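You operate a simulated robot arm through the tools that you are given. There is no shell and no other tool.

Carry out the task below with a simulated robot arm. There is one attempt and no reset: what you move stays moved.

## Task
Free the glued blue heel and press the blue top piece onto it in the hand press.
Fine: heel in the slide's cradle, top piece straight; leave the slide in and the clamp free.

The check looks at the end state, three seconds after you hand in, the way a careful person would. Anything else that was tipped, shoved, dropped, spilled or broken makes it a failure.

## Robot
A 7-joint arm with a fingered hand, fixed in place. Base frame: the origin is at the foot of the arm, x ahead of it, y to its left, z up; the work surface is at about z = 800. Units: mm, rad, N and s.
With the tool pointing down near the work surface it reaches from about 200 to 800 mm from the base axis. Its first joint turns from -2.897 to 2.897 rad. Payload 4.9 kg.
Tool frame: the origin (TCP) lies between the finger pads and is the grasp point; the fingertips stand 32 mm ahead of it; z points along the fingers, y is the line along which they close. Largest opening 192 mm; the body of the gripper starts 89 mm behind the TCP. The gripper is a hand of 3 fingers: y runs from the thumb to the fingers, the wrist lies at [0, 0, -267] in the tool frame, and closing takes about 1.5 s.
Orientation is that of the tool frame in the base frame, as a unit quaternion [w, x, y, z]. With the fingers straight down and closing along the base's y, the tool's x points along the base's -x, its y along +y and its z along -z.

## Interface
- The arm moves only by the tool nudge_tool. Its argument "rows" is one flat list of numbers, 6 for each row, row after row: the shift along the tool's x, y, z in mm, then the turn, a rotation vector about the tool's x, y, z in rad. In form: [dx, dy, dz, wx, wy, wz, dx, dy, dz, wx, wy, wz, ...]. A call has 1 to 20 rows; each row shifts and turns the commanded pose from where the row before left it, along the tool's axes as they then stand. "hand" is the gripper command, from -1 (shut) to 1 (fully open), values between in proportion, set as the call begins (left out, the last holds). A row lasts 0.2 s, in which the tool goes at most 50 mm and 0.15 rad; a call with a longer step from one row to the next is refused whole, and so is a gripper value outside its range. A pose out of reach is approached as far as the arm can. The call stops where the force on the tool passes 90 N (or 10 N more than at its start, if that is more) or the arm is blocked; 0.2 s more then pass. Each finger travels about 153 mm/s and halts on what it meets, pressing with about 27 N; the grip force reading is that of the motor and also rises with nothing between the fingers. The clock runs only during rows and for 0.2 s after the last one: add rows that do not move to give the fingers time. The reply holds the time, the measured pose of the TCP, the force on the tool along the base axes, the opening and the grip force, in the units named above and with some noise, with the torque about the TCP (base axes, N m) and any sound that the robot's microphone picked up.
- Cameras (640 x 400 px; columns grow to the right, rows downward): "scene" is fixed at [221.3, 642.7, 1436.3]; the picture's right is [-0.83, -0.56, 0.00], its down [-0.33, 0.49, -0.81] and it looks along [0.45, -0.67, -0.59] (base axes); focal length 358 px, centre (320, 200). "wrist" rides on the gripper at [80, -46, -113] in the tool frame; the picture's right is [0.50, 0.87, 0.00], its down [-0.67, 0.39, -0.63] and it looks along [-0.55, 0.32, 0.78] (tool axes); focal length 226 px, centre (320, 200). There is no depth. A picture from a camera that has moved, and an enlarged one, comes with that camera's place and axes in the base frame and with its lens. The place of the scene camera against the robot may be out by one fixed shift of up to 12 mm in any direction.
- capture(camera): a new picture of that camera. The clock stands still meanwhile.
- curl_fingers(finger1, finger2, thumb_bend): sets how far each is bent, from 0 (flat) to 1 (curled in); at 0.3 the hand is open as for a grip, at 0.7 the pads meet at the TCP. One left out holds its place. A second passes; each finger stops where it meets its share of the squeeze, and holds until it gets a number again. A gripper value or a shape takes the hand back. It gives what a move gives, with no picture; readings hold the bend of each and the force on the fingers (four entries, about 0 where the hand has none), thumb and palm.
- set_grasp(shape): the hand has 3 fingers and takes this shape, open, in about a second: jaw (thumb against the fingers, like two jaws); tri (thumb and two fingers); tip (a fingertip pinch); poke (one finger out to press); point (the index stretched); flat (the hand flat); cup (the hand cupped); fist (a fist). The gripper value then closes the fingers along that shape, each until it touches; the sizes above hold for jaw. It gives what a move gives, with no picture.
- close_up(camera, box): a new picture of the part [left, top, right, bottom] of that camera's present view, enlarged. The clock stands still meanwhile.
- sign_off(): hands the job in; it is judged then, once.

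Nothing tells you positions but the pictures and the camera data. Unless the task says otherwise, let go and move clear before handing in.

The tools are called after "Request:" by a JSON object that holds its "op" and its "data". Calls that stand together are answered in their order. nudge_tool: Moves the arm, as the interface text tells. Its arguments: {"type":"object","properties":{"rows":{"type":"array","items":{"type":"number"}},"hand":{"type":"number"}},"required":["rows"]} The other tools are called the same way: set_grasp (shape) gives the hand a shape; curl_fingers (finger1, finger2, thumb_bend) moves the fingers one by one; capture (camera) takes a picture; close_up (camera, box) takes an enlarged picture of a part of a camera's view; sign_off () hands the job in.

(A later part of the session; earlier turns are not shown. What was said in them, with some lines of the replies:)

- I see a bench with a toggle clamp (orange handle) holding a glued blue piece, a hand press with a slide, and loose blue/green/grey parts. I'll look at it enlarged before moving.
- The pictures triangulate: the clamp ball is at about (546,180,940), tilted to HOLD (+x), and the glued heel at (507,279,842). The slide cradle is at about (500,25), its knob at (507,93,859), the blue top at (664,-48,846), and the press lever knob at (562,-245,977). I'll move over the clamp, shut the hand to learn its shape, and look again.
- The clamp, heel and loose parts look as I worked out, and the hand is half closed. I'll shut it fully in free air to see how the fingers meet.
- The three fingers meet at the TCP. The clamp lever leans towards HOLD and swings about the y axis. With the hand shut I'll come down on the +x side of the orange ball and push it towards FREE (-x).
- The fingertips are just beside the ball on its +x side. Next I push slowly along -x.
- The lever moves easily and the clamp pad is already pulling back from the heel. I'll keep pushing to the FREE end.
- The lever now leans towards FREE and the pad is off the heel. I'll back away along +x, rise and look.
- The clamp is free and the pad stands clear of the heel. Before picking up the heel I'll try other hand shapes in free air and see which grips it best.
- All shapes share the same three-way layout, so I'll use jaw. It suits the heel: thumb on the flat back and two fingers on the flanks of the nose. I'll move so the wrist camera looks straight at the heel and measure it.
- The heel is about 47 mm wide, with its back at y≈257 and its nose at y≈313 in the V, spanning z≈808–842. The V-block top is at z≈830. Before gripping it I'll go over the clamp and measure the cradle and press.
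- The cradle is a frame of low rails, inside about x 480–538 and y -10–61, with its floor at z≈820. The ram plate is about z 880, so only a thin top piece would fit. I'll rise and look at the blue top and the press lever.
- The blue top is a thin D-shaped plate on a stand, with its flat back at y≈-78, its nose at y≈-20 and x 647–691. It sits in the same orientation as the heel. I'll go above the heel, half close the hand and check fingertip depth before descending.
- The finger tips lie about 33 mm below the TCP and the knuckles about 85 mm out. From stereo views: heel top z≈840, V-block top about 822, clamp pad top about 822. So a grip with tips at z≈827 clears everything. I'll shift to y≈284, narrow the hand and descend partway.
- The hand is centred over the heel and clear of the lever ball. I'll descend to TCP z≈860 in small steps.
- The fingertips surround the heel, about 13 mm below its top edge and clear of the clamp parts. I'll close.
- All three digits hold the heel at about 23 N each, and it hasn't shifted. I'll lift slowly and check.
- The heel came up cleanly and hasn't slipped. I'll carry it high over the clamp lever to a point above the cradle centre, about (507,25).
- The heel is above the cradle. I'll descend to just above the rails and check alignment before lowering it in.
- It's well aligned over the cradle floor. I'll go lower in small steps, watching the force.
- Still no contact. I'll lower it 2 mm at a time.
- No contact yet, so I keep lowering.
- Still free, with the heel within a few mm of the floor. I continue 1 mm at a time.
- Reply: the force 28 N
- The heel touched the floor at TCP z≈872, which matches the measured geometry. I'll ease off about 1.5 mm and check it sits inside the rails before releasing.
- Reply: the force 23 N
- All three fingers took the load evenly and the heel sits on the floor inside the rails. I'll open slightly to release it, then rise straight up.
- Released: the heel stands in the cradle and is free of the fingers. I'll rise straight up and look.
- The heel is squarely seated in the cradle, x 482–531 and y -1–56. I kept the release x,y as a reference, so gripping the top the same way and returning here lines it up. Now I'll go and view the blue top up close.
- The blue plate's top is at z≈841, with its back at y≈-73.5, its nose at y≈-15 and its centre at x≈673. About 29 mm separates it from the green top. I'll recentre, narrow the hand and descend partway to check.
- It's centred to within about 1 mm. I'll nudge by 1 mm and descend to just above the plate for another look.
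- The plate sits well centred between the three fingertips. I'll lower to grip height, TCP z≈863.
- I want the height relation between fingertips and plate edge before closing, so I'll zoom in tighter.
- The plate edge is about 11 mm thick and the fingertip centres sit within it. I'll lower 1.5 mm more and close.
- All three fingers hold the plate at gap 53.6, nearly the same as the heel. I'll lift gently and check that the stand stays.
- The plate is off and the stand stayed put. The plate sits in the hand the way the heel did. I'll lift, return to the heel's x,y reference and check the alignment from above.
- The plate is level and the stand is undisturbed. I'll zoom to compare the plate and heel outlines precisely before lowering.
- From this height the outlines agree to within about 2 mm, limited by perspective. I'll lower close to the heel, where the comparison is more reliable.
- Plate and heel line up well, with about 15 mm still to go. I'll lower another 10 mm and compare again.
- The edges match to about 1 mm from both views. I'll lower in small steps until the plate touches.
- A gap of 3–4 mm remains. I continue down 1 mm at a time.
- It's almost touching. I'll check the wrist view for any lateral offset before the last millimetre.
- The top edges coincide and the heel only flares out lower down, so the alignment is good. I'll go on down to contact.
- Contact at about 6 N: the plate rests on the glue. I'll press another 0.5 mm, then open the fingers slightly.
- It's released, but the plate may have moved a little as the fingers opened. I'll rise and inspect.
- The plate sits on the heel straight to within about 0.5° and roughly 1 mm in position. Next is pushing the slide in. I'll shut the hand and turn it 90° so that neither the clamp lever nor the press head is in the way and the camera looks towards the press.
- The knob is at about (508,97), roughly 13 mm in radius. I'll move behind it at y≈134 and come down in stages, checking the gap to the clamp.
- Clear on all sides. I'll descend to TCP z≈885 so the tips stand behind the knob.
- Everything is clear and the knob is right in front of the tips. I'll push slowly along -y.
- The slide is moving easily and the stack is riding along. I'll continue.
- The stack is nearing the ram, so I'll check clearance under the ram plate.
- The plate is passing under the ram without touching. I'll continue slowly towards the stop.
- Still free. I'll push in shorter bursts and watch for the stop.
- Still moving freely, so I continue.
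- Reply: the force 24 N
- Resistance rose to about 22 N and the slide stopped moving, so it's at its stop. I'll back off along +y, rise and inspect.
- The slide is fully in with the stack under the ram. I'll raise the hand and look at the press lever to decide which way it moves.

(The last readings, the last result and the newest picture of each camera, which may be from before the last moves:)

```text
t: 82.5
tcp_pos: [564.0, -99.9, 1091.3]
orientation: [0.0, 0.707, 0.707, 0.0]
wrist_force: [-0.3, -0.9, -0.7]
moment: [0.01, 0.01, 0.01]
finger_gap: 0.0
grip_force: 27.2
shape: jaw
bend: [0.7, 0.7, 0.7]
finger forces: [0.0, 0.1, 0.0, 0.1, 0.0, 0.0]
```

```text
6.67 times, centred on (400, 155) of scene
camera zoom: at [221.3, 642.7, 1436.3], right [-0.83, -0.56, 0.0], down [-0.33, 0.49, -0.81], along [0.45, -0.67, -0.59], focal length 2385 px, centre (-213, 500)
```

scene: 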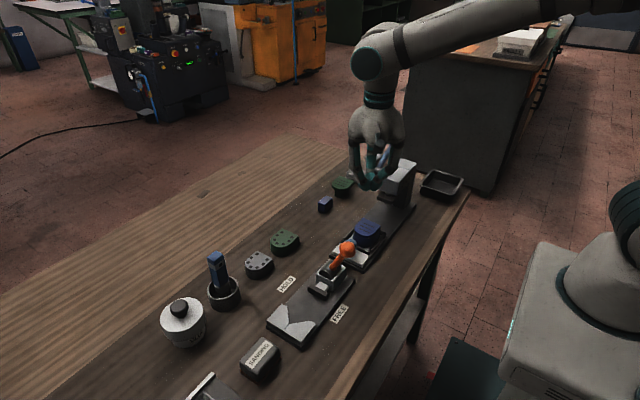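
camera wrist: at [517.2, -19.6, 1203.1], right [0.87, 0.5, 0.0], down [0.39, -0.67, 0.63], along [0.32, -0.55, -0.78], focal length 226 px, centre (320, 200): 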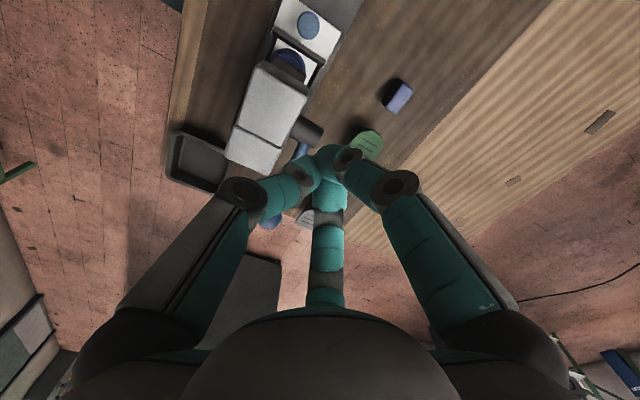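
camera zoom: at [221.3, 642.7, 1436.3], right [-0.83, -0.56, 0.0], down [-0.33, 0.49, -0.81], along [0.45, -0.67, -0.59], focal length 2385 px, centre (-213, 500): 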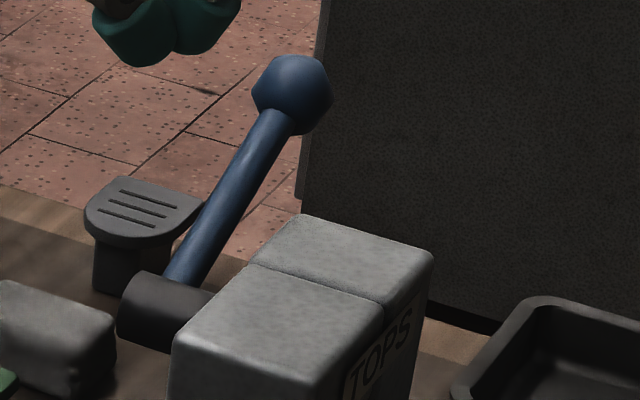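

The stack stands under the ram with a small gap. The lever's ball is at about (562,-244,975), 24° above horizontal, with the pivot at (560,-129,925). I'll go above the ball and try a gentle downward push.

Request:
{"op": "nudge_tool", "data": {"rows": [-24, 0, 0, 0, 0, 0, -24, -1, 0, 0, 0, 0, -24, 0, 0, 0, 0, 0, -24, -1, 0, 0, 0, 0, -25, 0, 0, 0, 0, 0, -25, 0, 0, 0, 0, 0, 0, 0, 18, 0, 0, 0, 0, 0, 18, 0, 0, 0]}}

Request:
{"op": "capture", "data": {"camera": "wrist"}}

Request:
{"op": "close_up", "data": {"camera": "scene", "box": [340, 90, 440, 190]}}

```text
t: 84.3
tcp_pos: [562.2, -246.0, 1054.9]
orientation: [0.0, 0.707, 0.707, 0.001]
wrist_force: [1.1, 0.1, 0.2]
moment: [0.01, 0.01, -0.05]
finger_gap: 0.0
grip_force: 26.8
shape: jaw
bend: [0.7, 0.7, 0.7]
finger forces: [0.0, 0.1, 0.0, 0.0, 0.0, 0.0]
```

```text
taken
camera wrist: at [516.5, -165.3, 1166.7], right [0.87, 0.5, 0.0], down [0.39, -0.67, 0.63], along [0.32, -0.55, -0.78], focal length 226 px, centre (320, 200)
```

wrist: 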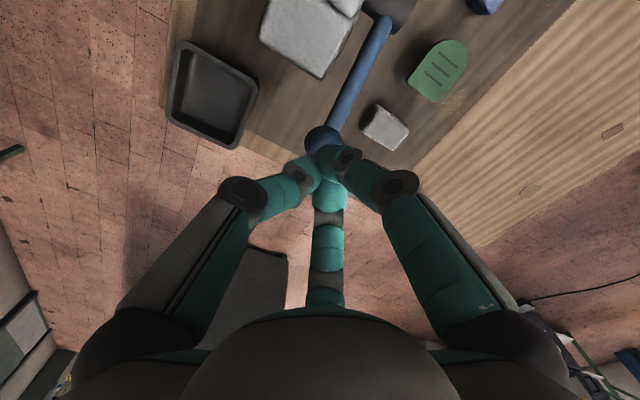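

```text
4.00 times, centred on (390, 140) of scene
camera zoom: at [221.3, 642.7, 1436.3], right [-0.83, -0.56, 0.0], down [-0.33, 0.49, -0.81], along [0.45, -0.67, -0.59], focal length 1431 px, centre (40, 440)
```

zoom: 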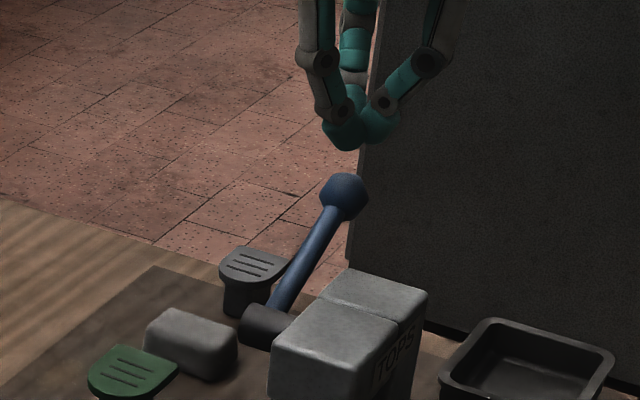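

The tips are roughly over the ball, though the fingers look slightly skewed from pushing the knob. I'll open and re-close to reset them, shift by about (-2,+4) mm, then lower to touch the ball.

Request:
{"op": "nudge_tool", "data": {"rows": [4, -2, 0, 0, 0, 0, 0, 0, 0, 0, 0, 0, 0, 0, 0, 0, 0, 0, 0, 0, 0, 0, 0, 0], "hand": 0.2}}

Request:
{"op": "nudge_tool", "data": {"rows": [0, 0, 0, 0, 0, 0, 0, 0, 0, 0, 0, 0, 0, 0, 0, 0, 0, 0, 0, 0, 0, 0, 0, 0, 0, 0, 0, 0, 0, 0, 0, 0, 0, 0, 0, 0], "hand": -1}}

Request:
{"op": "capture", "data": {"camera": "wrist"}}

```text
t: 85.3
tcp_pos: [560.1, -241.9, 1054.1]
orientation: [0.0, 0.707, 0.707, 0.001]
wrist_force: [0.2, 0.4, -0.2]
moment: [0.01, 0.05, -0.04]
finger_gap: 115.2
grip_force: 0.2
shape: jaw
bend: [0.32, 0.32, 0.7]
finger forces: [0.0, 0.0, 0.1, 0.1, 0.1, 0.0]
```

```text
t: 86.7
tcp_pos: [560.5, -241.5, 1055.5]
orientation: [0.0, 0.707, 0.707, 0.0]
wrist_force: [0.1, 0.6, 0.0]
moment: [0.0, 0.01, 0.01]
finger_gap: 0.3
grip_force: 26.5
shape: jaw
bend: [0.7, 0.7, 0.7]
finger forces: [0.0, 0.0, 0.0, 0.1, 0.0, 0.0]
```

```text
taken
camera wrist: at [514.0, -161.4, 1167.0], right [0.87, 0.5, 0.0], down [0.39, -0.67, 0.63], along [0.32, -0.55, -0.78], focal length 226 px, centre (320, 200)
```

wrist: 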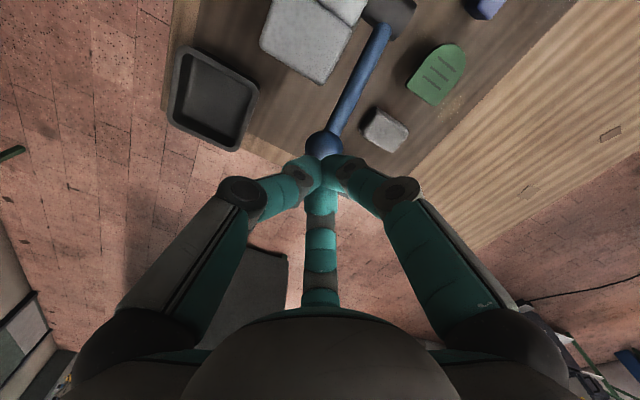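

The fingers are reset and the ball is on axis. I'll come down to touch it.

Request:
{"op": "nudge_tool", "data": {"rows": [0, 0, 8, 0, 0, 0, 0, 0, 8, 0, 0, 0, 0, 0, 6, 0, 0, 0, 0, 0, 3, 0, 0, 0, 0, 0, 3, 0, 0, 0]}}

Request:
{"op": "nudge_tool", "data": {"rows": [0, 0, 2, 0, 0, 0, 0, 0, 2, 0, 0, 0, 0, 0, 2, 0, 0, 0]}}

Request:
{"op": "nudge_tool", "data": {"rows": [0, 0, 2, 0, 0, 0, 0, 0, 2, 0, 0, 0, 0, 0, 2, 0, 0, 0]}}

Request:
{"op": "close_up", "data": {"camera": "scene", "box": [340, 90, 440, 190]}}

```text
t: 87.9
tcp_pos: [557.6, -239.3, 1028.1]
orientation: [0.0, 0.707, 0.707, 0.0]
wrist_force: [0.1, -0.5, 0.5]
moment: [0.0, 0.01, 0.03]
finger_gap: 0.1
grip_force: 27.1
shape: jaw
bend: [0.7, 0.7, 0.7]
finger forces: [0.1, 0.0, 0.0, 0.1, 0.1, 0.0]
```

```text
t: 88.7
tcp_pos: [558.1, -240.7, 1022.0]
orientation: [0.0, 0.707, 0.708, 0.0]
wrist_force: [-0.8, -0.4, 0.9]
moment: [0.0, -0.03, 0.03]
finger_gap: 0.0
grip_force: 27.3
shape: jaw
bend: [0.7, 0.7, 0.7]
finger forces: [0.1, 0.1, 0.1, 0.0, 0.0, 0.0]
```

```text
t: 89.5
tcp_pos: [557.8, -239.7, 1015.0]
orientation: [0.0, 0.707, 0.707, 0.0]
wrist_force: [0.1, 0.6, 0.5]
moment: [-0.02, 0.0, 0.01]
finger_gap: 0.1
grip_force: 27.5
shape: jaw
bend: [0.7, 0.7, 0.7]
finger forces: [0.0, 0.1, 0.1, 0.0, 0.0, 0.1]
```

```text
4.00 times, centred on (390, 140) of scene
camera zoom: at [221.3, 642.7, 1436.3], right [-0.83, -0.56, 0.0], down [-0.33, 0.49, -0.81], along [0.45, -0.67, -0.59], focal length 1431 px, centre (40, 440)
```

zoom: 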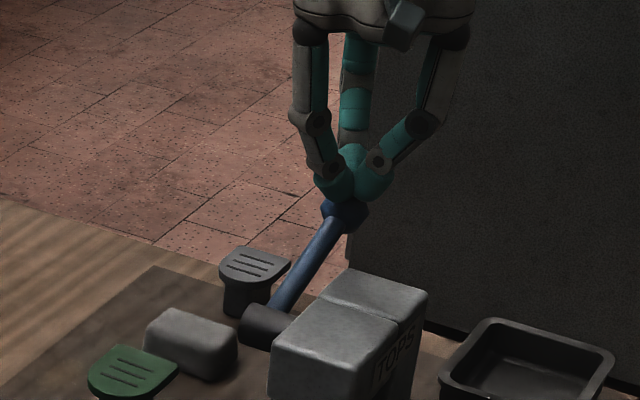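

The ball is going down with the tips at hardly any force. I'll check whether the ram follows.

Request:
{"op": "nudge_tool", "data": {"rows": [0, 0, 3, 0, 0, 0, 0, 0, 3, 0, 0, 0, 0, 0, 3, 0, 0, 0, 0, 0, 3, 0, 0, 0, 0, 0, 3, 0, 0, 0]}}

Request:
{"op": "close_up", "data": {"camera": "scene", "box": [340, 90, 440, 190]}}

Request:
{"op": "close_up", "data": {"camera": "scene", "box": [360, 165, 430, 240]}}

```text
t: 90.7
tcp_pos: [558.3, -239.4, 999.7]
orientation: [0.0, 0.707, 0.708, 0.001]
wrist_force: [-0.8, 0.5, 1.6]
moment: [-0.01, 0.02, -0.03]
finger_gap: 0.1
grip_force: 27.3
shape: jaw
bend: [0.7, 0.7, 0.7]
finger forces: [0.1, 0.0, 0.0, 0.0, 0.1, 0.0]
```

```text
4.00 times, centred on (390, 140) of scene
camera zoom: at [221.3, 642.7, 1436.3], right [-0.83, -0.56, 0.0], down [-0.33, 0.49, -0.81], along [0.45, -0.67, -0.59], focal length 1431 px, centre (40, 440)
```

zoom: 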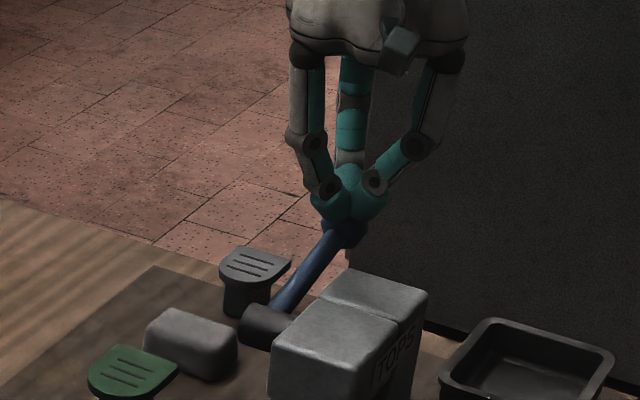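

```text
5.33 times, centred on (395, 202) of scene
camera zoom: at [221.3, 642.7, 1436.3], right [-0.83, -0.56, 0.0], down [-0.33, 0.49, -0.81], along [0.45, -0.67, -0.59], focal length 1908 px, centre (-80, 187)
```

zoom: 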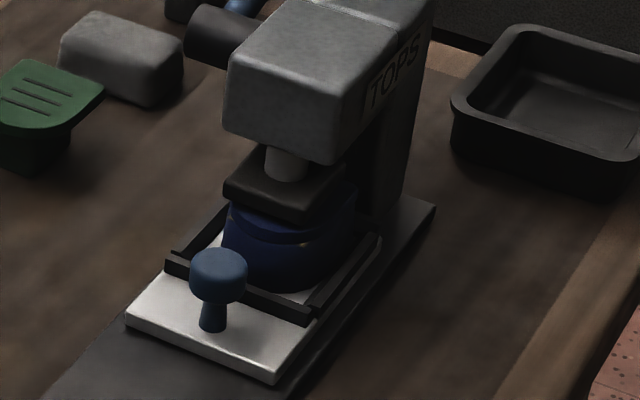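

The ram is coming down, so this is the right direction. I'll keep pressing, following the arc slightly and watching the force.

Request:
{"op": "nudge_tool", "data": {"rows": [-2, 0.5, 3, 0, 0, 0, -2, 0.5, 3, 0, 0, 0, -2, 0, 3, 0, 0, 0, -1, 0, 3, 0, 0, 0]}}

Request:
{"op": "close_up", "data": {"camera": "scene", "box": [360, 165, 430, 240]}}

Request:
{"op": "close_up", "data": {"camera": "scene", "box": [340, 90, 440, 190]}}

```text
t: 91.7
tcp_pos: [559.2, -246.9, 987.5]
orientation: [-0.001, 0.707, 0.707, 0.0]
wrist_force: [-0.8, 0.1, 2.4]
moment: [0.03, -0.01, -0.03]
finger_gap: 0.2
grip_force: 26.3
shape: jaw
bend: [0.7, 0.7, 0.7]
finger forces: [0.0, 0.0, 0.0, 0.1, 0.1, 0.0]
```

```text
5.33 times, centred on (395, 202) of scene
camera zoom: at [221.3, 642.7, 1436.3], right [-0.83, -0.56, 0.0], down [-0.33, 0.49, -0.81], along [0.45, -0.67, -0.59], focal length 1908 px, centre (-80, 187)
```

zoom: 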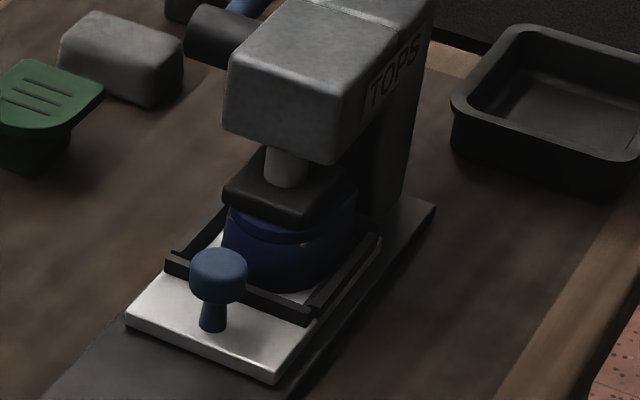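

```text
4.00 times, centred on (390, 140) of scene
camera zoom: at [221.3, 642.7, 1436.3], right [-0.83, -0.56, 0.0], down [-0.33, 0.49, -0.81], along [0.45, -0.67, -0.59], focal length 1431 px, centre (40, 440)
```

zoom: 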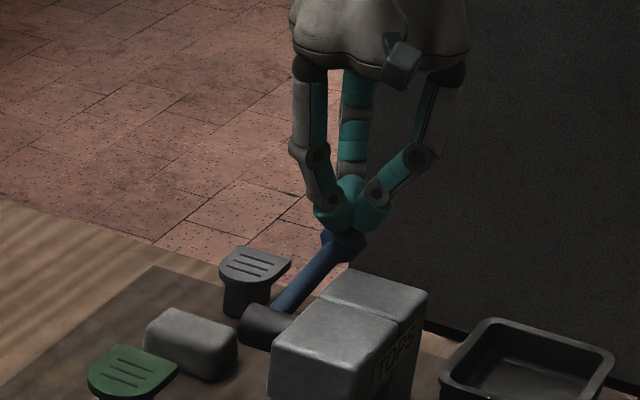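

The ram is a few millimetres above the plate. I continue in small steps.

Request:
{"op": "nudge_tool", "data": {"rows": [-1, 0, 3, 0, 0, 0, -1, 0, 3, 0, 0, 0, 0, 0, 3, 0, 0, 0]}}

Request:
{"op": "nudge_tool", "data": {"rows": [0, 0, 2, 0, 0, 0, 0, 0, 2, 0, 0, 0, 0, 0, 2, 0, 0, 0]}}

Request:
{"op": "close_up", "data": {"camera": "scene", "box": [360, 165, 430, 240]}}

Request:
{"op": "close_up", "data": {"camera": "scene", "box": [340, 90, 440, 190]}}

```text
t: 92.5
tcp_pos: [560.6, -249.5, 981.2]
orientation: [0.004, 0.707, 0.707, 0.002]
wrist_force: [-3.7, 2.7, 29.3]
moment: [-0.1, 0.03, -0.01]
finger_gap: 0.1
grip_force: 27.0
shape: jaw
bend: [0.7, 0.7, 0.7]
finger forces: [0.0, 73.9, 0.1, 0.0, 0.0, 0.0]
```

```text
t: 93.3
tcp_pos: [561.2, -251.7, 980.2]
orientation: [0.006, 0.707, 0.708, 0.003]
wrist_force: [-2.6, -2.1, 50.0]
moment: [-0.28, -0.11, 0.0]
finger_gap: 0.1
grip_force: 27.2
shape: jaw
bend: [0.7, 0.7, 0.7]
finger forces: [0.0, 97.7, 0.0, 0.0, 0.1, 0.0]
```

```text
5.33 times, centred on (395, 202) of scene
camera zoom: at [221.3, 642.7, 1436.3], right [-0.83, -0.56, 0.0], down [-0.33, 0.49, -0.81], along [0.45, -0.67, -0.59], focal length 1908 px, centre (-80, 187)
```

zoom: 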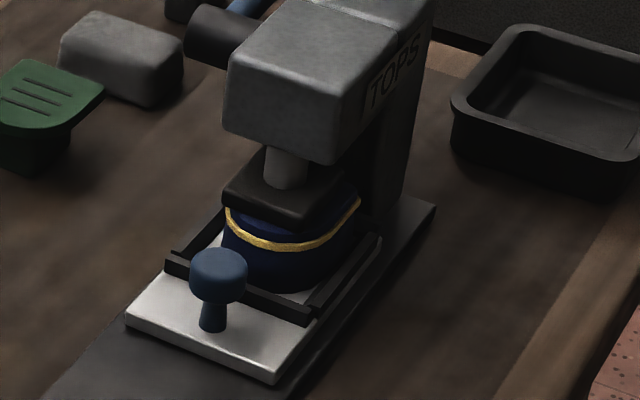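

```text
4.00 times, centred on (390, 140) of scene
camera zoom: at [221.3, 642.7, 1436.3], right [-0.83, -0.56, 0.0], down [-0.33, 0.49, -0.81], along [0.45, -0.67, -0.59], focal length 1431 px, centre (40, 440)
```

zoom: 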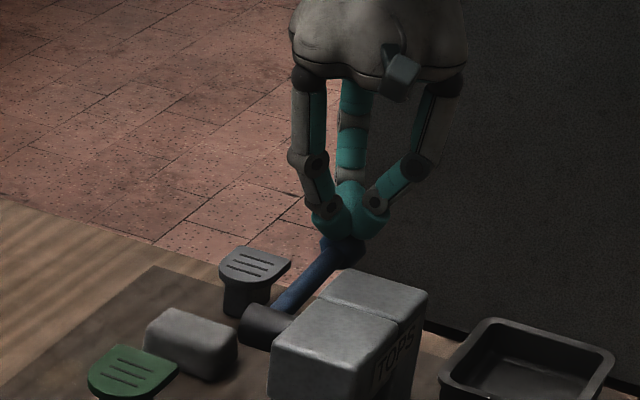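

A glue bead has squeezed out evenly around the joint, so the top is pressed on. I'll hold for a moment, then lift away.

Request:
{"op": "nudge_tool", "data": {"rows": [0, 0, 0, 0, 0, 0, 0, 0, 0, 0, 0, 0, 0, 0, 0, 0, 0, 0, 0, 0, 0, 0, 0, 0, 0, 0, 0, 0, 0, 0]}}

Request:
{"op": "nudge_tool", "data": {"rows": [0, 0, -2, 0, 0, 0, 0, 0, -4, 0, 0, 0, 0, 0, -8, 0, 0, 0, 0, 0, -15, 0, 0, 0, 0, 0, -25, 0, 0, 0, 0, 0, -25, 0, 0, 0, 0, 0, -25, 0, 0, 0]}}

Request:
{"op": "close_up", "data": {"camera": "scene", "box": [340, 110, 440, 250]}}

Request:
{"op": "capture", "data": {"camera": "wrist"}}

```text
t: 94.5
tcp_pos: [559.6, -249.8, 980.1]
orientation: [0.006, 0.707, 0.707, 0.002]
wrist_force: [-3.5, -4.1, 50.3]
moment: [-0.34, -0.09, -0.03]
finger_gap: 0.0
grip_force: 26.9
shape: jaw
bend: [0.7, 0.7, 0.7]
finger forces: [0.0, 96.9, 0.0, 0.0, 0.0, 0.0]
```

```text
t: 96.1
tcp_pos: [558.8, -248.9, 1074.7]
orientation: [-0.001, 0.707, 0.707, 0.0]
wrist_force: [-0.3, -0.9, 0.1]
moment: [0.0, 0.01, 0.0]
finger_gap: 0.1
grip_force: 26.6
shape: jaw
bend: [0.7, 0.7, 0.7]
finger forces: [0.1, 0.0, 0.1, 0.0, 0.0, 0.0]
```

```text
2.86 times, centred on (390, 180) of scene
camera zoom: at [221.3, 642.7, 1436.3], right [-0.83, -0.56, 0.0], down [-0.33, 0.49, -0.81], along [0.45, -0.67, -0.59], focal length 1022 px, centre (120, 257)
```

zoom: 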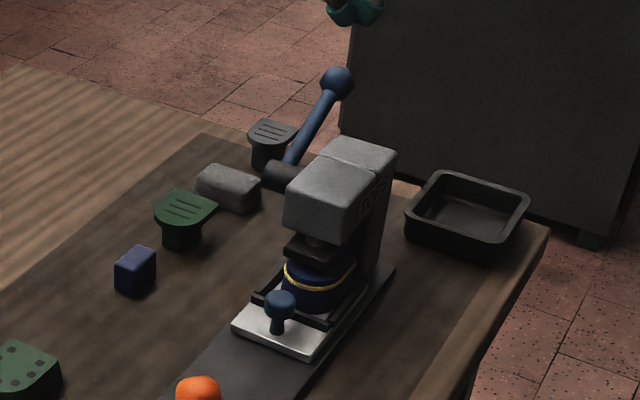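

```text
taken
camera wrist: at [513.2, -168.5, 1187.4], right [0.87, 0.5, 0.0], down [0.39, -0.67, 0.63], along [0.31, -0.55, -0.78], focal length 226 px, centre (320, 200)
```

wrist: 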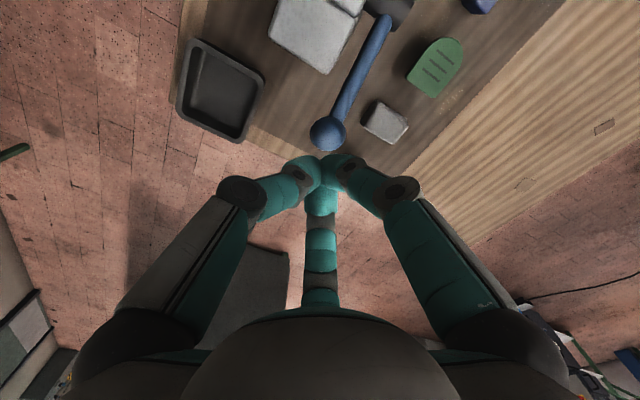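

The lever sprang back up and the pressed stack stays in the slide. I'll inspect closely and check the clamp and the rest of the bench.

Request:
{"op": "close_up", "data": {"camera": "scene", "box": [375, 190, 415, 235]}}

Request:
{"op": "capture", "data": {"camera": "scene"}}

Request:
{"op": "nudge_tool", "data": {"rows": [0, 0, -20, 0, 0, 0, 0, 0, -20, 0, 0, 0, 25, -8, 0, 0, 0, 0, 30, -10, 0, 0, 0, 0, 35, -15, 0, 0, 0, 0, 35, -15, 0, 0, 0, 0, 35, -15, 0, 0, 0, 0, 35, -15, 0, 0, 0, 0, 35, -15, 0, 0, 0, 0]}}

Request:
{"op": "capture", "data": {"camera": "wrist"}}

Request:
{"op": "close_up", "data": {"camera": "wrist", "box": [220, 20, 400, 160]}}

```text
8.89 times, centred on (395, 212) of scene
camera zoom: at [221.3, 642.7, 1436.3], right [-0.83, -0.56, 0.0], down [-0.33, 0.49, -0.81], along [0.45, -0.67, -0.59], focal length 3180 px, centre (-347, 89)
```

zoom: 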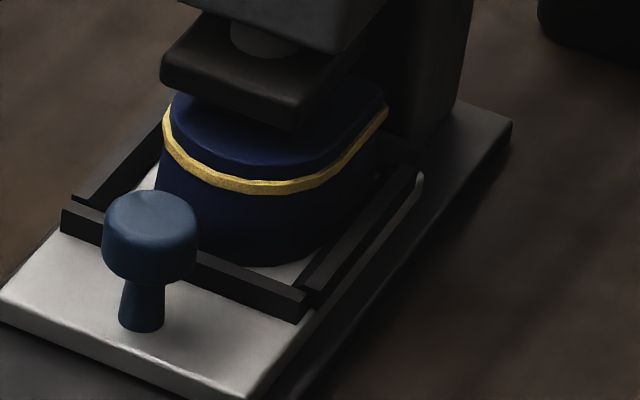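

```text
taken
```

scene: 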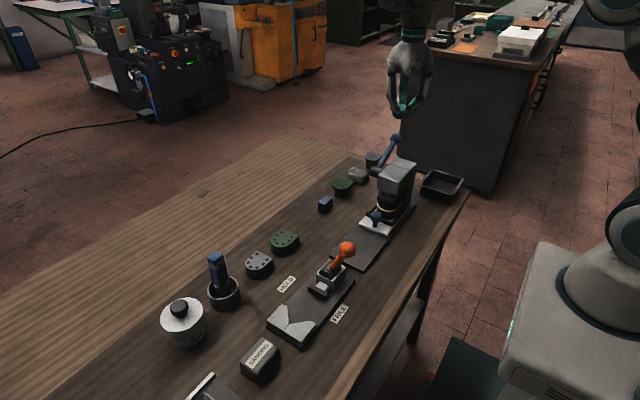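

```text
t: 98.1
tcp_pos: [464.4, -19.7, 1117.9]
orientation: [0.001, 0.707, 0.707, 0.0]
wrist_force: [-1.1, -0.1, -0.5]
moment: [0.01, -0.02, 0.03]
finger_gap: 0.2
grip_force: 26.8
shape: jaw
bend: [0.7, 0.7, 0.7]
finger forces: [0.0, 0.1, 0.1, 0.0, 0.0, 0.0]
```

```text
taken
camera wrist: at [418.9, 60.8, 1228.3], right [0.87, 0.5, 0.0], down [0.39, -0.67, 0.63], along [0.32, -0.55, -0.78], focal length 226 px, centre (320, 200)
```

wrist: 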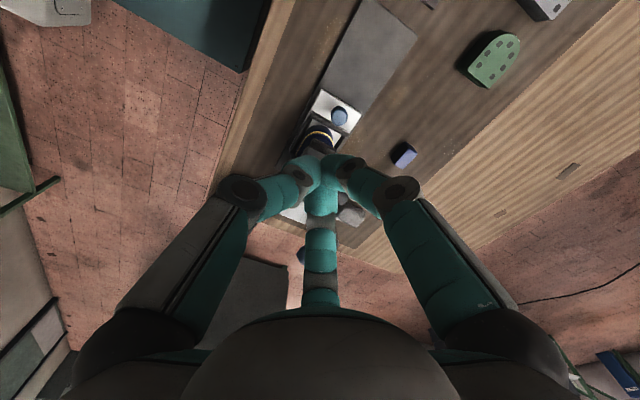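

```text
2.86 times, centred on (310, 90) of wrist
camera zoom: at [418.9, 60.8, 1228.3], right [0.87, 0.5, 0.0], down [0.39, -0.67, 0.63], along [0.32, -0.55, -0.78], focal length 646 px, centre (349, 514)
```

zoom: 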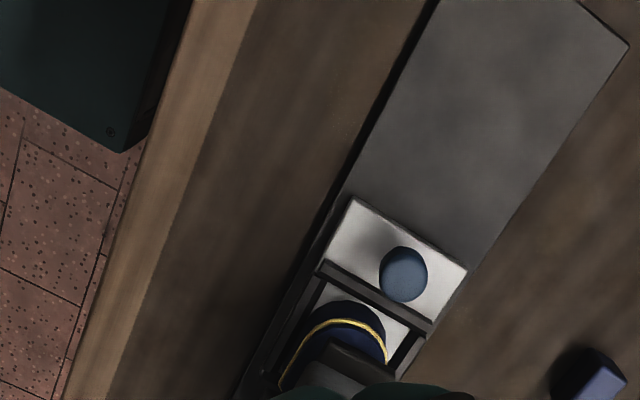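

The top piece is pressed on straight with an even glue bead, and the heel sits in the slide's cradle. The slide is fully in, the clamp lever is at FREE, and nothing else has moved apart from the emptied stand left in place. The hand is clear, so I'm handing in.

Request:
{"op": "sign_off", "data": {}}

```text
The job is handed in.
```

The job is handed in; I haven't seen the check's verdict. The blue top piece is pressed onto the blue heel, and the last pictures show an even bead of glue all round the joint.

- **Heel:** it stands inside the rails of the slide's cradle.
- **Top piece:** by my picture measurements before pressing, it sat straight to about 0.5° and roughly 1 mm off centre. I did not measure it again after pressing.
- **Slide:** it is in. I pushed until it resisted at about 22 N and stopped moving.
- **Clamp:** the lever is at FREE.
- **Press lever:** it sprang back up by itself after I pressed with about 50 N.

The stand the top piece came from is still upright where it was. In the final pictures, nothing else on the bench looks tipped or shoved. The hand is empty and clear of the work.
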